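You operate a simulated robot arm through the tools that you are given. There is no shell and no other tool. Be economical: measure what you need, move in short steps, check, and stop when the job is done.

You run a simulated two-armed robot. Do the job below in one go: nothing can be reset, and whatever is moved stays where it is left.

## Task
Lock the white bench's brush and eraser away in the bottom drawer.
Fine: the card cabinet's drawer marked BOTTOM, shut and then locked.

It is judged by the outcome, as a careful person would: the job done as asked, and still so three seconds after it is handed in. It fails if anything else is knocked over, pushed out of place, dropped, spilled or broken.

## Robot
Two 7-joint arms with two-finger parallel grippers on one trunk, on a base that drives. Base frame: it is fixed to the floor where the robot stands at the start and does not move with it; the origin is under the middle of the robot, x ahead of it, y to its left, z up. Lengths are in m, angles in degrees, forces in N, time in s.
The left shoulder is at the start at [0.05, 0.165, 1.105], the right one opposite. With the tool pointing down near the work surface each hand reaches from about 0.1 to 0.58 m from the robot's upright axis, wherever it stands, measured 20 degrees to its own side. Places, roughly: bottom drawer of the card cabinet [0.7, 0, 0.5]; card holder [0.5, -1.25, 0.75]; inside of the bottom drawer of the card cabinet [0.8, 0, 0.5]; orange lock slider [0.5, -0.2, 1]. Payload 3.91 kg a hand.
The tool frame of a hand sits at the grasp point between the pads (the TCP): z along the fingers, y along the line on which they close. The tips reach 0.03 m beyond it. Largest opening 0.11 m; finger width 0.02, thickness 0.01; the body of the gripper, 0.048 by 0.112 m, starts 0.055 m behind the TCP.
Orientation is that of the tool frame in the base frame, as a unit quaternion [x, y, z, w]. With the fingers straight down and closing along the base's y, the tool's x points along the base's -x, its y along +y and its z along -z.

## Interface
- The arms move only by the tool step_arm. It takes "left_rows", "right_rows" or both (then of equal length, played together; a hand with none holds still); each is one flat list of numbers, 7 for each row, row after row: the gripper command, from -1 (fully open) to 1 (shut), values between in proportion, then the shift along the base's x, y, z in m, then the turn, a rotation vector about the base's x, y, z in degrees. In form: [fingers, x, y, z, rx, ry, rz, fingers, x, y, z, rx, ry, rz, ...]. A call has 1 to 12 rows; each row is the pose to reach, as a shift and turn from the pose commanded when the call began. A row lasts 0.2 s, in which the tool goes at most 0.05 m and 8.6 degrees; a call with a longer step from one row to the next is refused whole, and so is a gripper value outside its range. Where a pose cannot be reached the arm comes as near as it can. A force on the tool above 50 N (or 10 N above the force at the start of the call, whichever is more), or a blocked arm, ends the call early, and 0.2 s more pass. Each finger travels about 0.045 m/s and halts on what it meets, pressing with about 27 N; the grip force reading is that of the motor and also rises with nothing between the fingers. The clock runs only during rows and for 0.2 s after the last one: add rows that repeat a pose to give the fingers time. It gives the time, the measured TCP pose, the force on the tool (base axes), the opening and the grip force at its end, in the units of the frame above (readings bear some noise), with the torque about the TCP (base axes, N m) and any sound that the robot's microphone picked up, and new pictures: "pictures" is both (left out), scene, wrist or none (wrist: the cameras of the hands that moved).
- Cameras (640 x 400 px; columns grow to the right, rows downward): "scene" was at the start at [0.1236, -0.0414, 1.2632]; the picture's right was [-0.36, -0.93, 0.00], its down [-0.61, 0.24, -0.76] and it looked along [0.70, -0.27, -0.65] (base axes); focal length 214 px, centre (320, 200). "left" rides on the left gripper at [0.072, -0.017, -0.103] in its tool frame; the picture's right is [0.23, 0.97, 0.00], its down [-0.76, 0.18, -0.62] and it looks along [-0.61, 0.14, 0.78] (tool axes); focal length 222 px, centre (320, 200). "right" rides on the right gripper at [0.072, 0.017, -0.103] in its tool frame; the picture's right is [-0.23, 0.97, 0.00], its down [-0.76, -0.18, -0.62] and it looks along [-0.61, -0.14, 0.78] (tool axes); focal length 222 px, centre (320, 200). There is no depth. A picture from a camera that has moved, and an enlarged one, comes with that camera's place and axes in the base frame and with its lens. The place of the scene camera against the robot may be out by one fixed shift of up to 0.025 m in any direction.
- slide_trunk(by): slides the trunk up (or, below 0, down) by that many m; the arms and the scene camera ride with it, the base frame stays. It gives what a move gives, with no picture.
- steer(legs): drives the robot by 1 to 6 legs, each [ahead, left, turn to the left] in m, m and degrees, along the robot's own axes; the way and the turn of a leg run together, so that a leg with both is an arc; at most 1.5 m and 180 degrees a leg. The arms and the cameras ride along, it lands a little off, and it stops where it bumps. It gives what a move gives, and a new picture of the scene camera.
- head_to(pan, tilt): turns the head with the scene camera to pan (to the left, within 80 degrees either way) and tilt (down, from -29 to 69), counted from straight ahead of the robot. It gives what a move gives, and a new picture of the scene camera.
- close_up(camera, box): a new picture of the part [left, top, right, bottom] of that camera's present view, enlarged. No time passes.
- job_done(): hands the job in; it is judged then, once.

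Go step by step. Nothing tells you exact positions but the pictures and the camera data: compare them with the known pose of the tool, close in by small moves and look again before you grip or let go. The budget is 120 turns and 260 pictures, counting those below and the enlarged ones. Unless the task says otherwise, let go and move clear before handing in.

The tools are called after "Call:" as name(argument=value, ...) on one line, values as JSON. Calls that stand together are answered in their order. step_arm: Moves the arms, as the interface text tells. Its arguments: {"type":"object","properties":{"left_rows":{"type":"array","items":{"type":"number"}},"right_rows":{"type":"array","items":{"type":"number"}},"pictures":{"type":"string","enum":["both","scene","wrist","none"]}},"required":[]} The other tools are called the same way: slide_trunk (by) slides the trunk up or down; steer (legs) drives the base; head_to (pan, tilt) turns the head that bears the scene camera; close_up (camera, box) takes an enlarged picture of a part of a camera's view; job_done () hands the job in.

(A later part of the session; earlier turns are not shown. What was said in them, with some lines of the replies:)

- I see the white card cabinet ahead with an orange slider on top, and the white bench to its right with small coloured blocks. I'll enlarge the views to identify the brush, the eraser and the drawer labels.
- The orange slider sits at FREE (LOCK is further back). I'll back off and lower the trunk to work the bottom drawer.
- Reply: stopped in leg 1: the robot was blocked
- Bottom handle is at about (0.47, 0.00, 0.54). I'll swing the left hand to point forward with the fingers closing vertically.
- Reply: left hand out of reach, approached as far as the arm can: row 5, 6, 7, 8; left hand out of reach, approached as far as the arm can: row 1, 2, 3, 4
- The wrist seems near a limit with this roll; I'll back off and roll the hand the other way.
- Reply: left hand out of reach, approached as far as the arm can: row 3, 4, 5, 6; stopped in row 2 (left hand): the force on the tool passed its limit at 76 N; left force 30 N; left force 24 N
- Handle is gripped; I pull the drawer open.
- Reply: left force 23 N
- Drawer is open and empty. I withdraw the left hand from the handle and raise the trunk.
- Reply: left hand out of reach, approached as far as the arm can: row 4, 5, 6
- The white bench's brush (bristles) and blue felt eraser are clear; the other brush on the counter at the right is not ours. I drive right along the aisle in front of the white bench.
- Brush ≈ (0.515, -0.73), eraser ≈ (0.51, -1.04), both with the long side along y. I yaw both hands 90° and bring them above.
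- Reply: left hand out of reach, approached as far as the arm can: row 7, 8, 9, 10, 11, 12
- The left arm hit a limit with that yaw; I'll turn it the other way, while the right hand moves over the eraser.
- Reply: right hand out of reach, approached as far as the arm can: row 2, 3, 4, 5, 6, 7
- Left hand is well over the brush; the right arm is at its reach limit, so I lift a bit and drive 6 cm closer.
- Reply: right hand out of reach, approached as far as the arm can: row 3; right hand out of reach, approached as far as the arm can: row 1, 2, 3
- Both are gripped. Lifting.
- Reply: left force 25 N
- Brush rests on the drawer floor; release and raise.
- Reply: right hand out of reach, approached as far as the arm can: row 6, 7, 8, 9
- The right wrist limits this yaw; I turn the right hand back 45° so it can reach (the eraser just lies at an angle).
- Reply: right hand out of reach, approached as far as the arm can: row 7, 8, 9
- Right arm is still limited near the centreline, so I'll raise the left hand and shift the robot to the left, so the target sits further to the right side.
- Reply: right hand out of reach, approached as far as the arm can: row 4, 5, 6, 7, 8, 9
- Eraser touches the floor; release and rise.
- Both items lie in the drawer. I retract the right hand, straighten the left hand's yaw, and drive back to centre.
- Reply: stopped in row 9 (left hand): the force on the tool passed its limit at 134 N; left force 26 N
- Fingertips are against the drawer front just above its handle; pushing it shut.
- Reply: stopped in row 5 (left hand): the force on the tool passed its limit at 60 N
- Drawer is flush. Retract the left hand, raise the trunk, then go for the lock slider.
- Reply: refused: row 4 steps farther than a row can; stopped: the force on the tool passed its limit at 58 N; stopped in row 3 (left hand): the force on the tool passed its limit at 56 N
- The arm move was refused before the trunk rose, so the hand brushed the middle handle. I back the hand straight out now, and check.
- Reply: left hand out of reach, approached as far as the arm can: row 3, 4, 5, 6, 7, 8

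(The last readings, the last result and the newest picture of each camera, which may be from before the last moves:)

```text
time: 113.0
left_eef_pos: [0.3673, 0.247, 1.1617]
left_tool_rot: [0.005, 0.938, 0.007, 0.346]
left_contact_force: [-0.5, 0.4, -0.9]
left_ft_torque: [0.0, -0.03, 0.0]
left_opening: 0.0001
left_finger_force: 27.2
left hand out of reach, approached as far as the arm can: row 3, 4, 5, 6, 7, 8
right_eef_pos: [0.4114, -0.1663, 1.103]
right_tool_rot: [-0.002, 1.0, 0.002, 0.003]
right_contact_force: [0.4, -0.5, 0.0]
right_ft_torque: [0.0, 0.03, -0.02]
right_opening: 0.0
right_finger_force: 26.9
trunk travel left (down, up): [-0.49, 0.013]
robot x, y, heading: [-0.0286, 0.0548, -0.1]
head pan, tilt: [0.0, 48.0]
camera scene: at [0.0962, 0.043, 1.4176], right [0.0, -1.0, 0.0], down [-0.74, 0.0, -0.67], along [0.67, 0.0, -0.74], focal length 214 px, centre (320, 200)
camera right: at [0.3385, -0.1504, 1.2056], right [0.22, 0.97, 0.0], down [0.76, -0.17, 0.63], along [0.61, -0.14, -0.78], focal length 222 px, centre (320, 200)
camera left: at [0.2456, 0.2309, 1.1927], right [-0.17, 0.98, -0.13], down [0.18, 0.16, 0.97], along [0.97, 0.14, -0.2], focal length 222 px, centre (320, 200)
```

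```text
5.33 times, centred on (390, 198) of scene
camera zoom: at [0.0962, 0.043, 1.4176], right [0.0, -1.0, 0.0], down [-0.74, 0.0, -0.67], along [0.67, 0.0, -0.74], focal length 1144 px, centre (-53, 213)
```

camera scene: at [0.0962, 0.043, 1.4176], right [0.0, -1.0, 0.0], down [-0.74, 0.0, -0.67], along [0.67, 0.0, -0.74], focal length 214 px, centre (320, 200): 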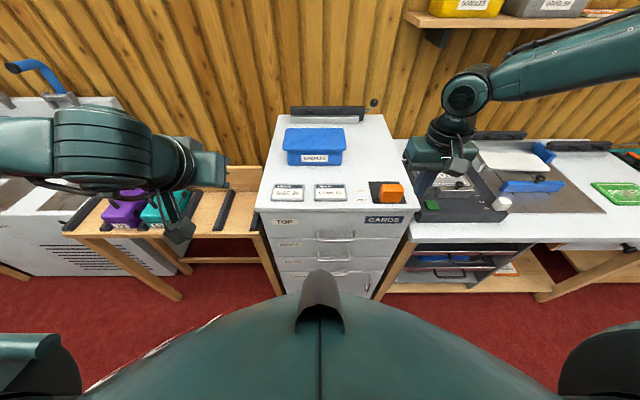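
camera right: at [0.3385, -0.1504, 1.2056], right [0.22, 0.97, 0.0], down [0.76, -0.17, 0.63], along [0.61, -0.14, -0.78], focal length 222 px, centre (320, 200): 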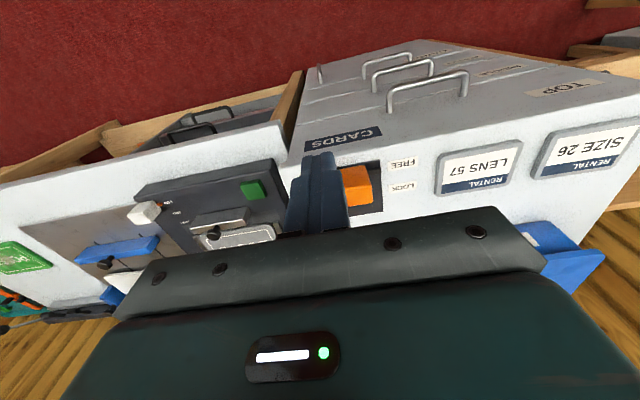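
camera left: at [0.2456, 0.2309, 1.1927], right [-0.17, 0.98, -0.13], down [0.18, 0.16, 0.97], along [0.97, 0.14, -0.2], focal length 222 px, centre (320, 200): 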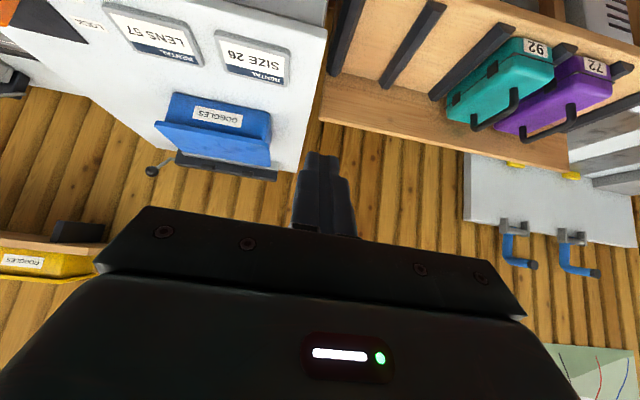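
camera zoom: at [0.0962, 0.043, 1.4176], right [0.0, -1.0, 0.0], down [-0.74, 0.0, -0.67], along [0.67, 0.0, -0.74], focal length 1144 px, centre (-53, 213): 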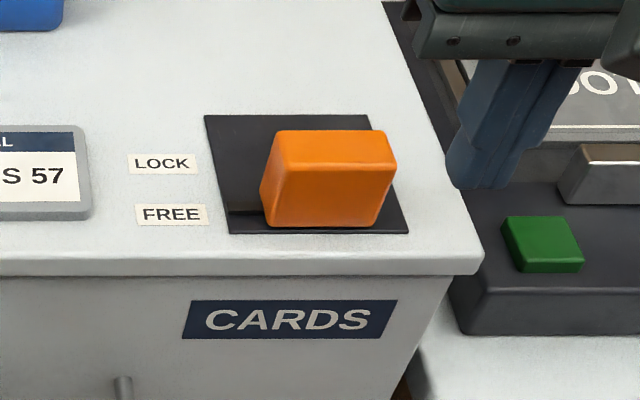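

The slider is at FREE: block x≈0.51–0.55, y≈-0.15, top z≈0.985, with LOCK about 4 cm further back. I move slightly closer and lower the trunk.

Call:
steer(legs=[[0.035, 0, 0]])

Call:
slide_trunk(by=-0.08)

Call:
step_arm(right_rows=[1, 0, 0.005, 0, 0, 0, 0, 1, 0, 0.01, 0, 0, 0, 0])

```text
time: 113.8
left_eef_pos: [0.4036, 0.2463, 1.1603]
left_tool_rot: [0.004, 0.938, 0.007, 0.345]
left_contact_force: [0.9, -0.1, -0.5]
left_ft_torque: [0.02, 0.0, 0.03]
left_opening: 0.0
left_finger_force: 27.1
right_eef_pos: [0.4469, -0.1683, 1.1033]
right_tool_rot: [-0.003, 1.0, 0.0, 0.002]
right_contact_force: [0.5, 1.1, -0.2]
right_ft_torque: [0.03, 0.03, 0.02]
right_opening: 0.0002
right_finger_force: 27.5
trunk travel left (down, up): [-0.49, 0.013]
robot x, y, heading: [0.0024, 0.0543, -0.1]
head pan, tilt: [0.0, 48.0]
camera scene: at [0.1319, 0.0425, 1.4175], right [0.0, -1.0, 0.0], down [-0.74, 0.0, -0.67], along [0.67, 0.0, -0.74], focal length 214 px, centre (320, 200)
```

scene: 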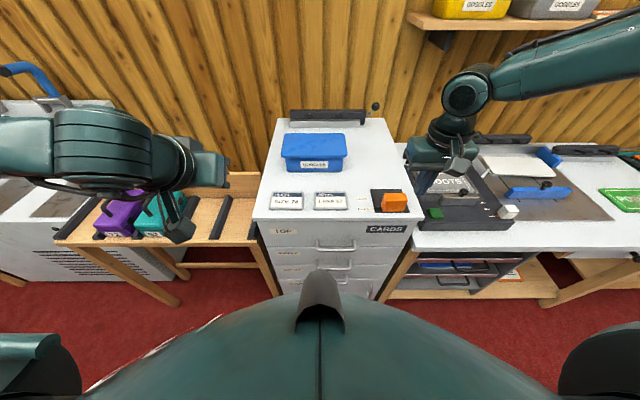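

```text
time: 115.0
left_eef_pos: [0.4022, 0.2462, 1.0805]
left_tool_rot: [0.004, 0.938, 0.008, 0.346]
left_contact_force: [-0.3, 0.2, -0.4]
left_ft_torque: [0.03, -0.03, 0.01]
left_opening: 0.0
left_finger_force: 27.2
right_eef_pos: [0.4454, -0.1671, 1.0236]
right_tool_rot: [-0.003, 1.0, 0.0, 0.003]
right_contact_force: [0.7, 0.3, -0.5]
right_ft_torque: [-0.03, -0.02, -0.01]
right_opening: 0.0
right_finger_force: 27.1
trunk travel left (down, up): [-0.41, 0.093]
robot x, y, heading: [0.0049, 0.0523, -0.1]
head pan, tilt: [0.0, 48.0]
```

```text
time: 115.6
left_eef_pos: [0.4019, 0.2462, 1.0811]
left_tool_rot: [0.004, 0.939, 0.007, 0.345]
left_contact_force: [1.0, -0.3, -0.7]
left_ft_torque: [0.02, -0.01, 0.0]
left_opening: 0.0
left_finger_force: 27.2
right_eef_pos: [0.4453, -0.1578, 1.0233]
right_tool_rot: [-0.003, 1.0, -0.001, 0.003]
right_contact_force: [0.4, 0.6, -0.3]
right_ft_torque: [0.01, -0.02, 0.01]
right_opening: 0.0002
right_finger_force: 26.7
trunk travel left (down, up): [-0.41, 0.093]
robot x, y, heading: [0.012, 0.0528, -0.1]
head pan, tilt: [0.0, 48.0]
camera scene: at [0.1305, 0.0426, 1.3377], right [0.0, -1.0, 0.0], down [-0.74, 0.0, -0.67], along [0.67, 0.0, -0.74], focal length 214 px, centre (320, 200)
camera right: at [0.3726, -0.1413, 1.1263], right [0.22, 0.97, 0.0], down [0.76, -0.17, 0.63], along [0.61, -0.14, -0.78], focal length 222 px, centre (320, 200)
```

scene: 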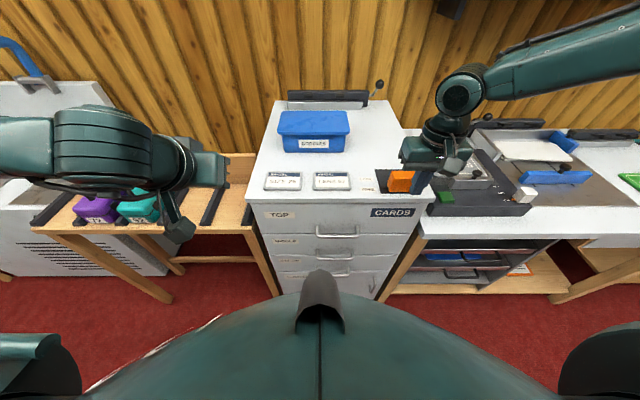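
right: 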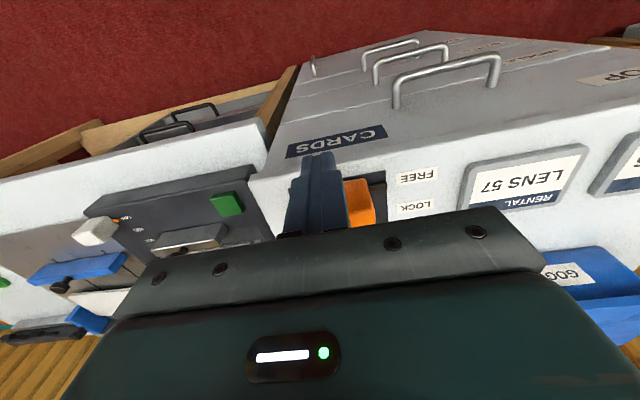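

Call:
step_arm(right_rows=[1, 0.01, 0.012, 0, 0, 0, 0, 1, 0.02, 0.012, -0.015, 0, 0, 0, 1, 0.035, 0.012, -0.031, 0, 0, 0, 1, 0.035, 0.012, -0.031, 0, 0, 0])

Call:
close_up(camera="scene", box=[340, 130, 460, 220])

```text
time: 116.6
left_eef_pos: [0.4017, 0.2459, 1.0813]
left_tool_rot: [0.005, 0.938, 0.006, 0.346]
left_contact_force: [-0.1, -1.0, -0.7]
left_ft_torque: [0.02, 0.01, 0.01]
left_opening: 0.0
left_finger_force: 26.7
right_eef_pos: [0.4813, -0.1446, 0.9928]
right_tool_rot: [-0.003, 1.0, -0.001, 0.004]
right_contact_force: [0.1, 0.1, 0.4]
right_ft_torque: [-0.01, -0.02, -0.01]
right_opening: 0.0
right_finger_force: 26.9
trunk travel left (down, up): [-0.41, 0.093]
robot x, y, heading: [0.0067, 0.0559, 0.2]
head pan, tilt: [0.0, 48.0]
camera scene: at [0.1303, 0.0425, 1.3377], right [0.0, -1.0, 0.0], down [-0.74, 0.0, -0.67], along [0.67, 0.0, -0.74], focal length 214 px, centre (320, 200)
camera right: at [0.4076, -0.1291, 1.0949], right [0.22, 0.97, 0.0], down [0.76, -0.17, 0.63], along [0.61, -0.14, -0.78], focal length 222 px, centre (320, 200)
```

scene: 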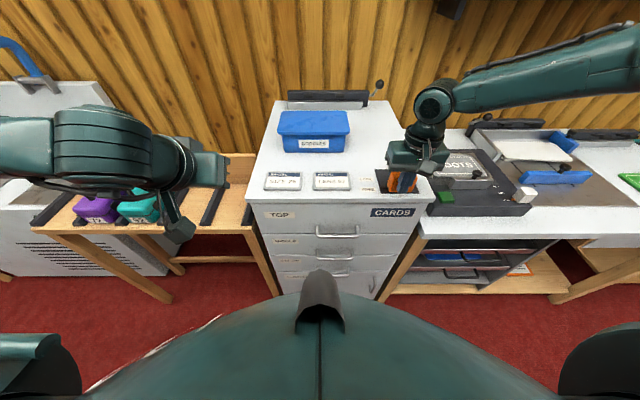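
right: 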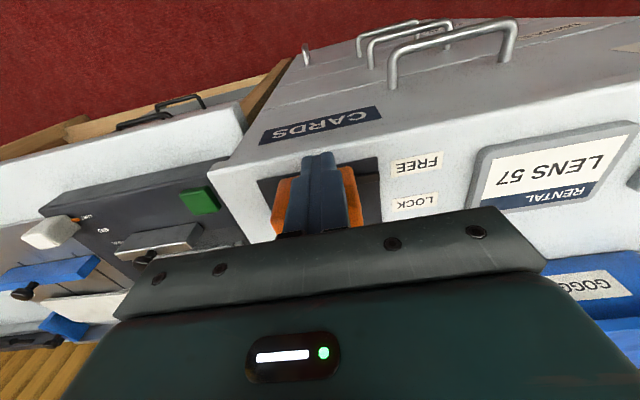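

```text
4.44 times, centred on (400, 175) of scene
camera zoom: at [0.1303, 0.0425, 1.3377], right [0.0, -1.0, 0.0], down [-0.74, 0.0, -0.67], along [0.67, 0.0, -0.74], focal length 953 px, centre (-36, 311)
```

zoom: 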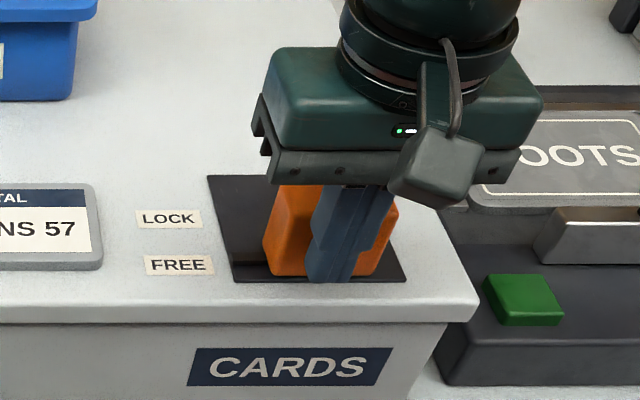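

Call:
step_arm(right_rows=[1, 0.01, 0, 0, 0, 0, 0, 1, 0.02, 0, 0, 0, 0, 0, 1, 0.03, 0, 0, 0, 0, 0, 1, 0.04, 0, 0, 0, 0, 0, 1, 0.05, 0, 0, 0, 0, 0, 1, 0.058, 0, 0, 0, 0, 0])

Call:
close_up(camera="scene", box=[340, 130, 460, 220])

```text
time: 118.0
left_eef_pos: [0.4016, 0.2473, 1.0809]
left_tool_rot: [0.005, 0.938, 0.006, 0.345]
left_contact_force: [0.5, -0.6, 0.6]
left_ft_torque: [0.03, -0.03, 0.01]
left_opening: 0.0002
left_finger_force: 27.0
right_eef_pos: [0.5268, -0.1538, 0.9964]
right_tool_rot: [-0.003, 1.0, 0.002, 0.002]
right_contact_force: [-10.0, 3.7, -2.6]
right_ft_torque: [0.1, 0.33, -0.01]
right_opening: 0.0001
right_finger_force: 27.1
right hand out of reach, approached as far as the arm can: row 5, 6
trunk travel left (down, up): [-0.41, 0.093]
robot x, y, heading: [0.005, 0.0543, -0.0]
head pan, tilt: [0.0, 48.0]
camera scene: at [0.1293, 0.0429, 1.3377], right [0.0, -1.0, 0.0], down [-0.74, 0.0, -0.67], along [0.67, 0.0, -0.74], focal length 214 px, centre (320, 200)
camera right: at [0.4538, -0.1369, 1.0994], right [0.22, 0.98, 0.0], down [0.76, -0.17, 0.63], along [0.61, -0.14, -0.78], focal length 222 px, centre (320, 200)
```

scene: 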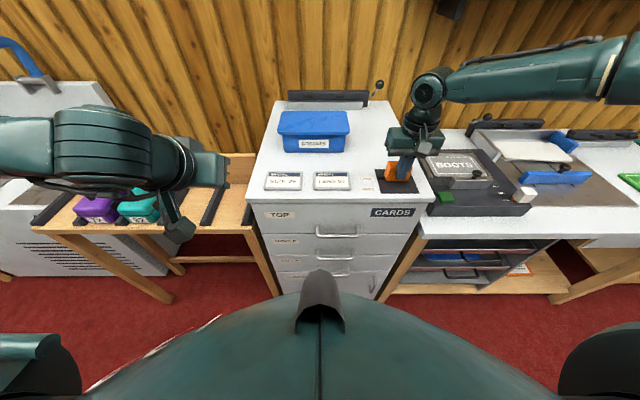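
right: 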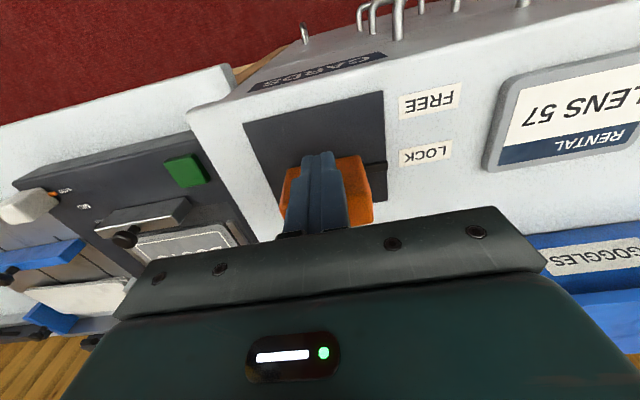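

```text
4.44 times, centred on (400, 175) of scene
camera zoom: at [0.1293, 0.0429, 1.3377], right [0.0, -1.0, 0.0], down [-0.74, 0.0, -0.67], along [0.67, 0.0, -0.74], focal length 953 px, centre (-36, 311)
```

zoom: 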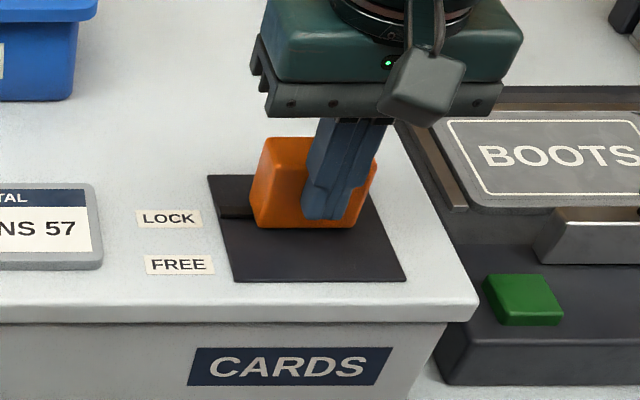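

The pointer now lines up with LOCK; one last gentle nudge with the base to be sure it is at its stop.

Call:
steer(legs=[[0.008, 0, 0]])

Call:
close_up(camera="scene", box=[340, 130, 460, 220])

```text
time: 118.8
left_eef_pos: [0.4059, 0.2456, 1.0827]
left_tool_rot: [0.006, 0.937, 0.006, 0.348]
left_contact_force: [0.0, 0.4, 0.6]
left_ft_torque: [-0.01, 0.01, -0.01]
left_opening: 0.0
left_finger_force: 27.1
right_eef_pos: [0.5268, -0.1527, 0.9967]
right_tool_rot: [-0.004, 1.0, 0.0, -0.003]
right_contact_force: [-48.0, -0.2, -5.0]
right_ft_torque: [0.28, 0.21, -0.09]
right_opening: 0.0
right_finger_force: 27.0
trunk travel left (down, up): [-0.41, 0.093]
robot x, y, heading: [0.0117, 0.053, -0.3]
head pan, tilt: [0.0, 48.0]
camera scene: at [0.1327, 0.0422, 1.3381], right [0.0, -1.0, 0.0], down [-0.74, 0.0, -0.67], along [0.67, 0.0, -0.74], focal length 214 px, centre (320, 200)
```

scene: 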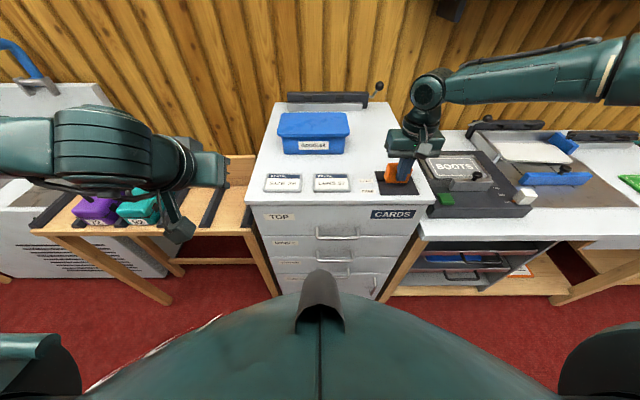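

```text
4.44 times, centred on (400, 175) of scene
camera zoom: at [0.1327, 0.0422, 1.3381], right [0.0, -1.0, 0.0], down [-0.74, 0.0, -0.67], along [0.67, 0.0, -0.74], focal length 953 px, centre (-36, 311)
```

zoom: 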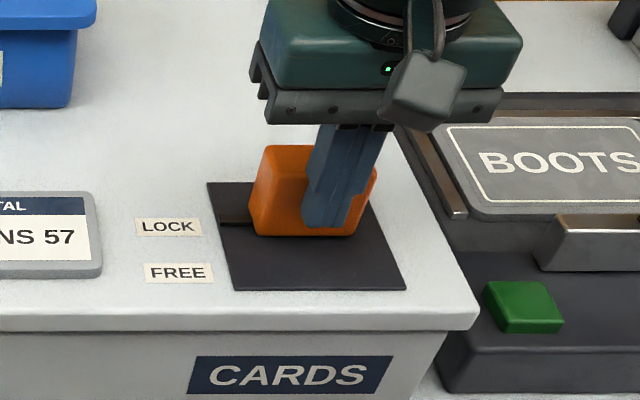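

At its end stop (48 N, no movement). I back the right hand off and lift clear, then check.

Call:
step_arm(right_rows=[1, -0.02, 0, 0, 0, 0, 0, 1, -0.04, 0, 0.02, 0, 0, 0, 1, -0.06, 0, 0.06, 0, 0, 0, 1, -0.09, -0.03, 0.1, 0, 0, 0, 1, -0.12, -0.07, 0.12, 0, 0, 0, 1, -0.14, -0.11, 0.14, 0, 0, 0], pictures="scene")

Call:
close_up(camera="scene", box=[240, 90, 460, 300])

```text
refused: row 4 steps farther than a row can; nothing moved
```

```text
1.90 times, centred on (350, 195) of scene
camera zoom: at [0.1327, 0.0422, 1.3381], right [0.0, -1.0, 0.0], down [-0.74, 0.0, -0.67], along [0.67, 0.0, -0.74], focal length 408 px, centre (263, 210)
```

zoom: 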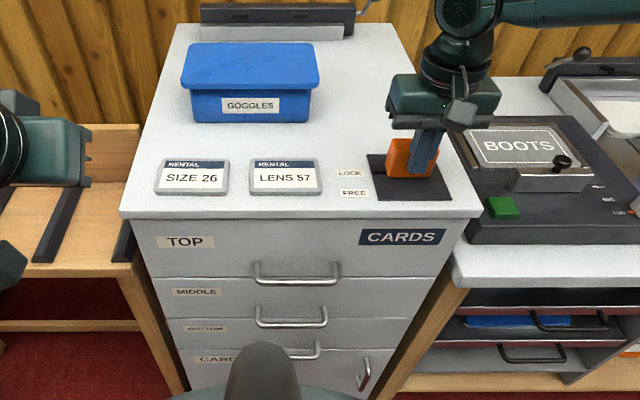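

That move had too long a step; I repeat it with shorter ones.

Call:
step_arm(right_rows=[1, -0.02, 0, 0, 0, 0, 0, 1, -0.04, 0, 0.02, 0, 0, 0, 1, -0.05, 0, 0.06, 0, 0, 0, 1, -0.07, -0.01, 0.1, 0, 0, 0, 1, -0.1, -0.03, 0.12, 0, 0, 0, 1, -0.12, -0.06, 0.14, 0, 0, 0, 1, -0.13, -0.1, 0.15, 0, 0, 0], pictures="scene")

Call:
close_up(camera="scene", box=[240, 90, 460, 300])

```text
time: 120.3
left_eef_pos: [0.4092, 0.2459, 1.0802]
left_tool_rot: [0.005, 0.938, 0.007, 0.346]
left_contact_force: [-0.8, 0.1, 0.4]
left_ft_torque: [0.02, 0.01, 0.02]
left_opening: 0.0
left_finger_force: 27.0
right_eef_pos: [0.4011, -0.2539, 1.145]
right_tool_rot: [-0.004, 1.0, 0.001, -0.007]
right_contact_force: [0.4, 1.4, -0.4]
right_ft_torque: [0.03, 0.02, 0.01]
right_opening: 0.0001
right_finger_force: 26.8
trunk travel left (down, up): [-0.41, 0.093]
robot x, y, heading: [0.0139, 0.0559, -0.2]
head pan, tilt: [0.0, 48.0]
camera scene: at [0.1377, 0.0416, 1.3377], right [0.0, -1.0, 0.0], down [-0.74, 0.0, -0.67], along [0.67, 0.0, -0.74], focal length 214 px, centre (320, 200)
```

scene: 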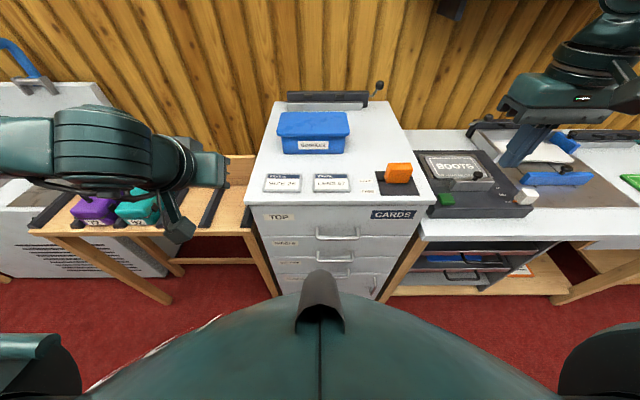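

```text
1.90 times, centred on (350, 195) of scene
camera zoom: at [0.1377, 0.0416, 1.3377], right [0.0, -1.0, 0.0], down [-0.74, 0.0, -0.67], along [0.67, 0.0, -0.74], focal length 408 px, centre (263, 210)
```

zoom: 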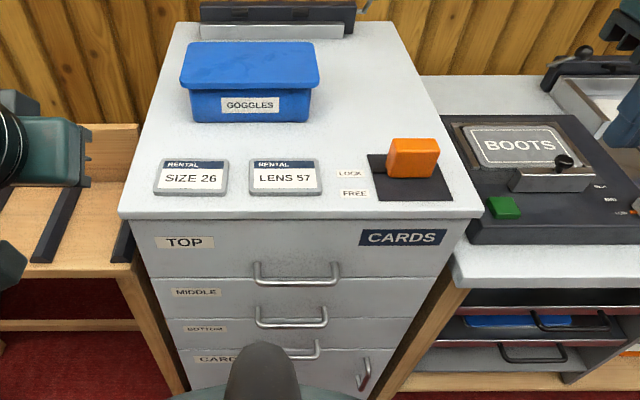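

The slider stays at LOCK, all drawers are flush, nothing else has shifted and both hands are clear. I hand it in.

Call:
job_done()

```text
The job is handed in.
```

The white bench's brush and eraser are in the card cabinet's BOTTOM drawer. The drawer is pushed shut and the orange slider is at its LOCK stop. I didn't tug the drawer to test the lock.

While the trunk was rising, the left hand bumped the MIDDLE drawer's handle. I checked afterwards: all the drawers were still flush, and I saw nothing else out of place.
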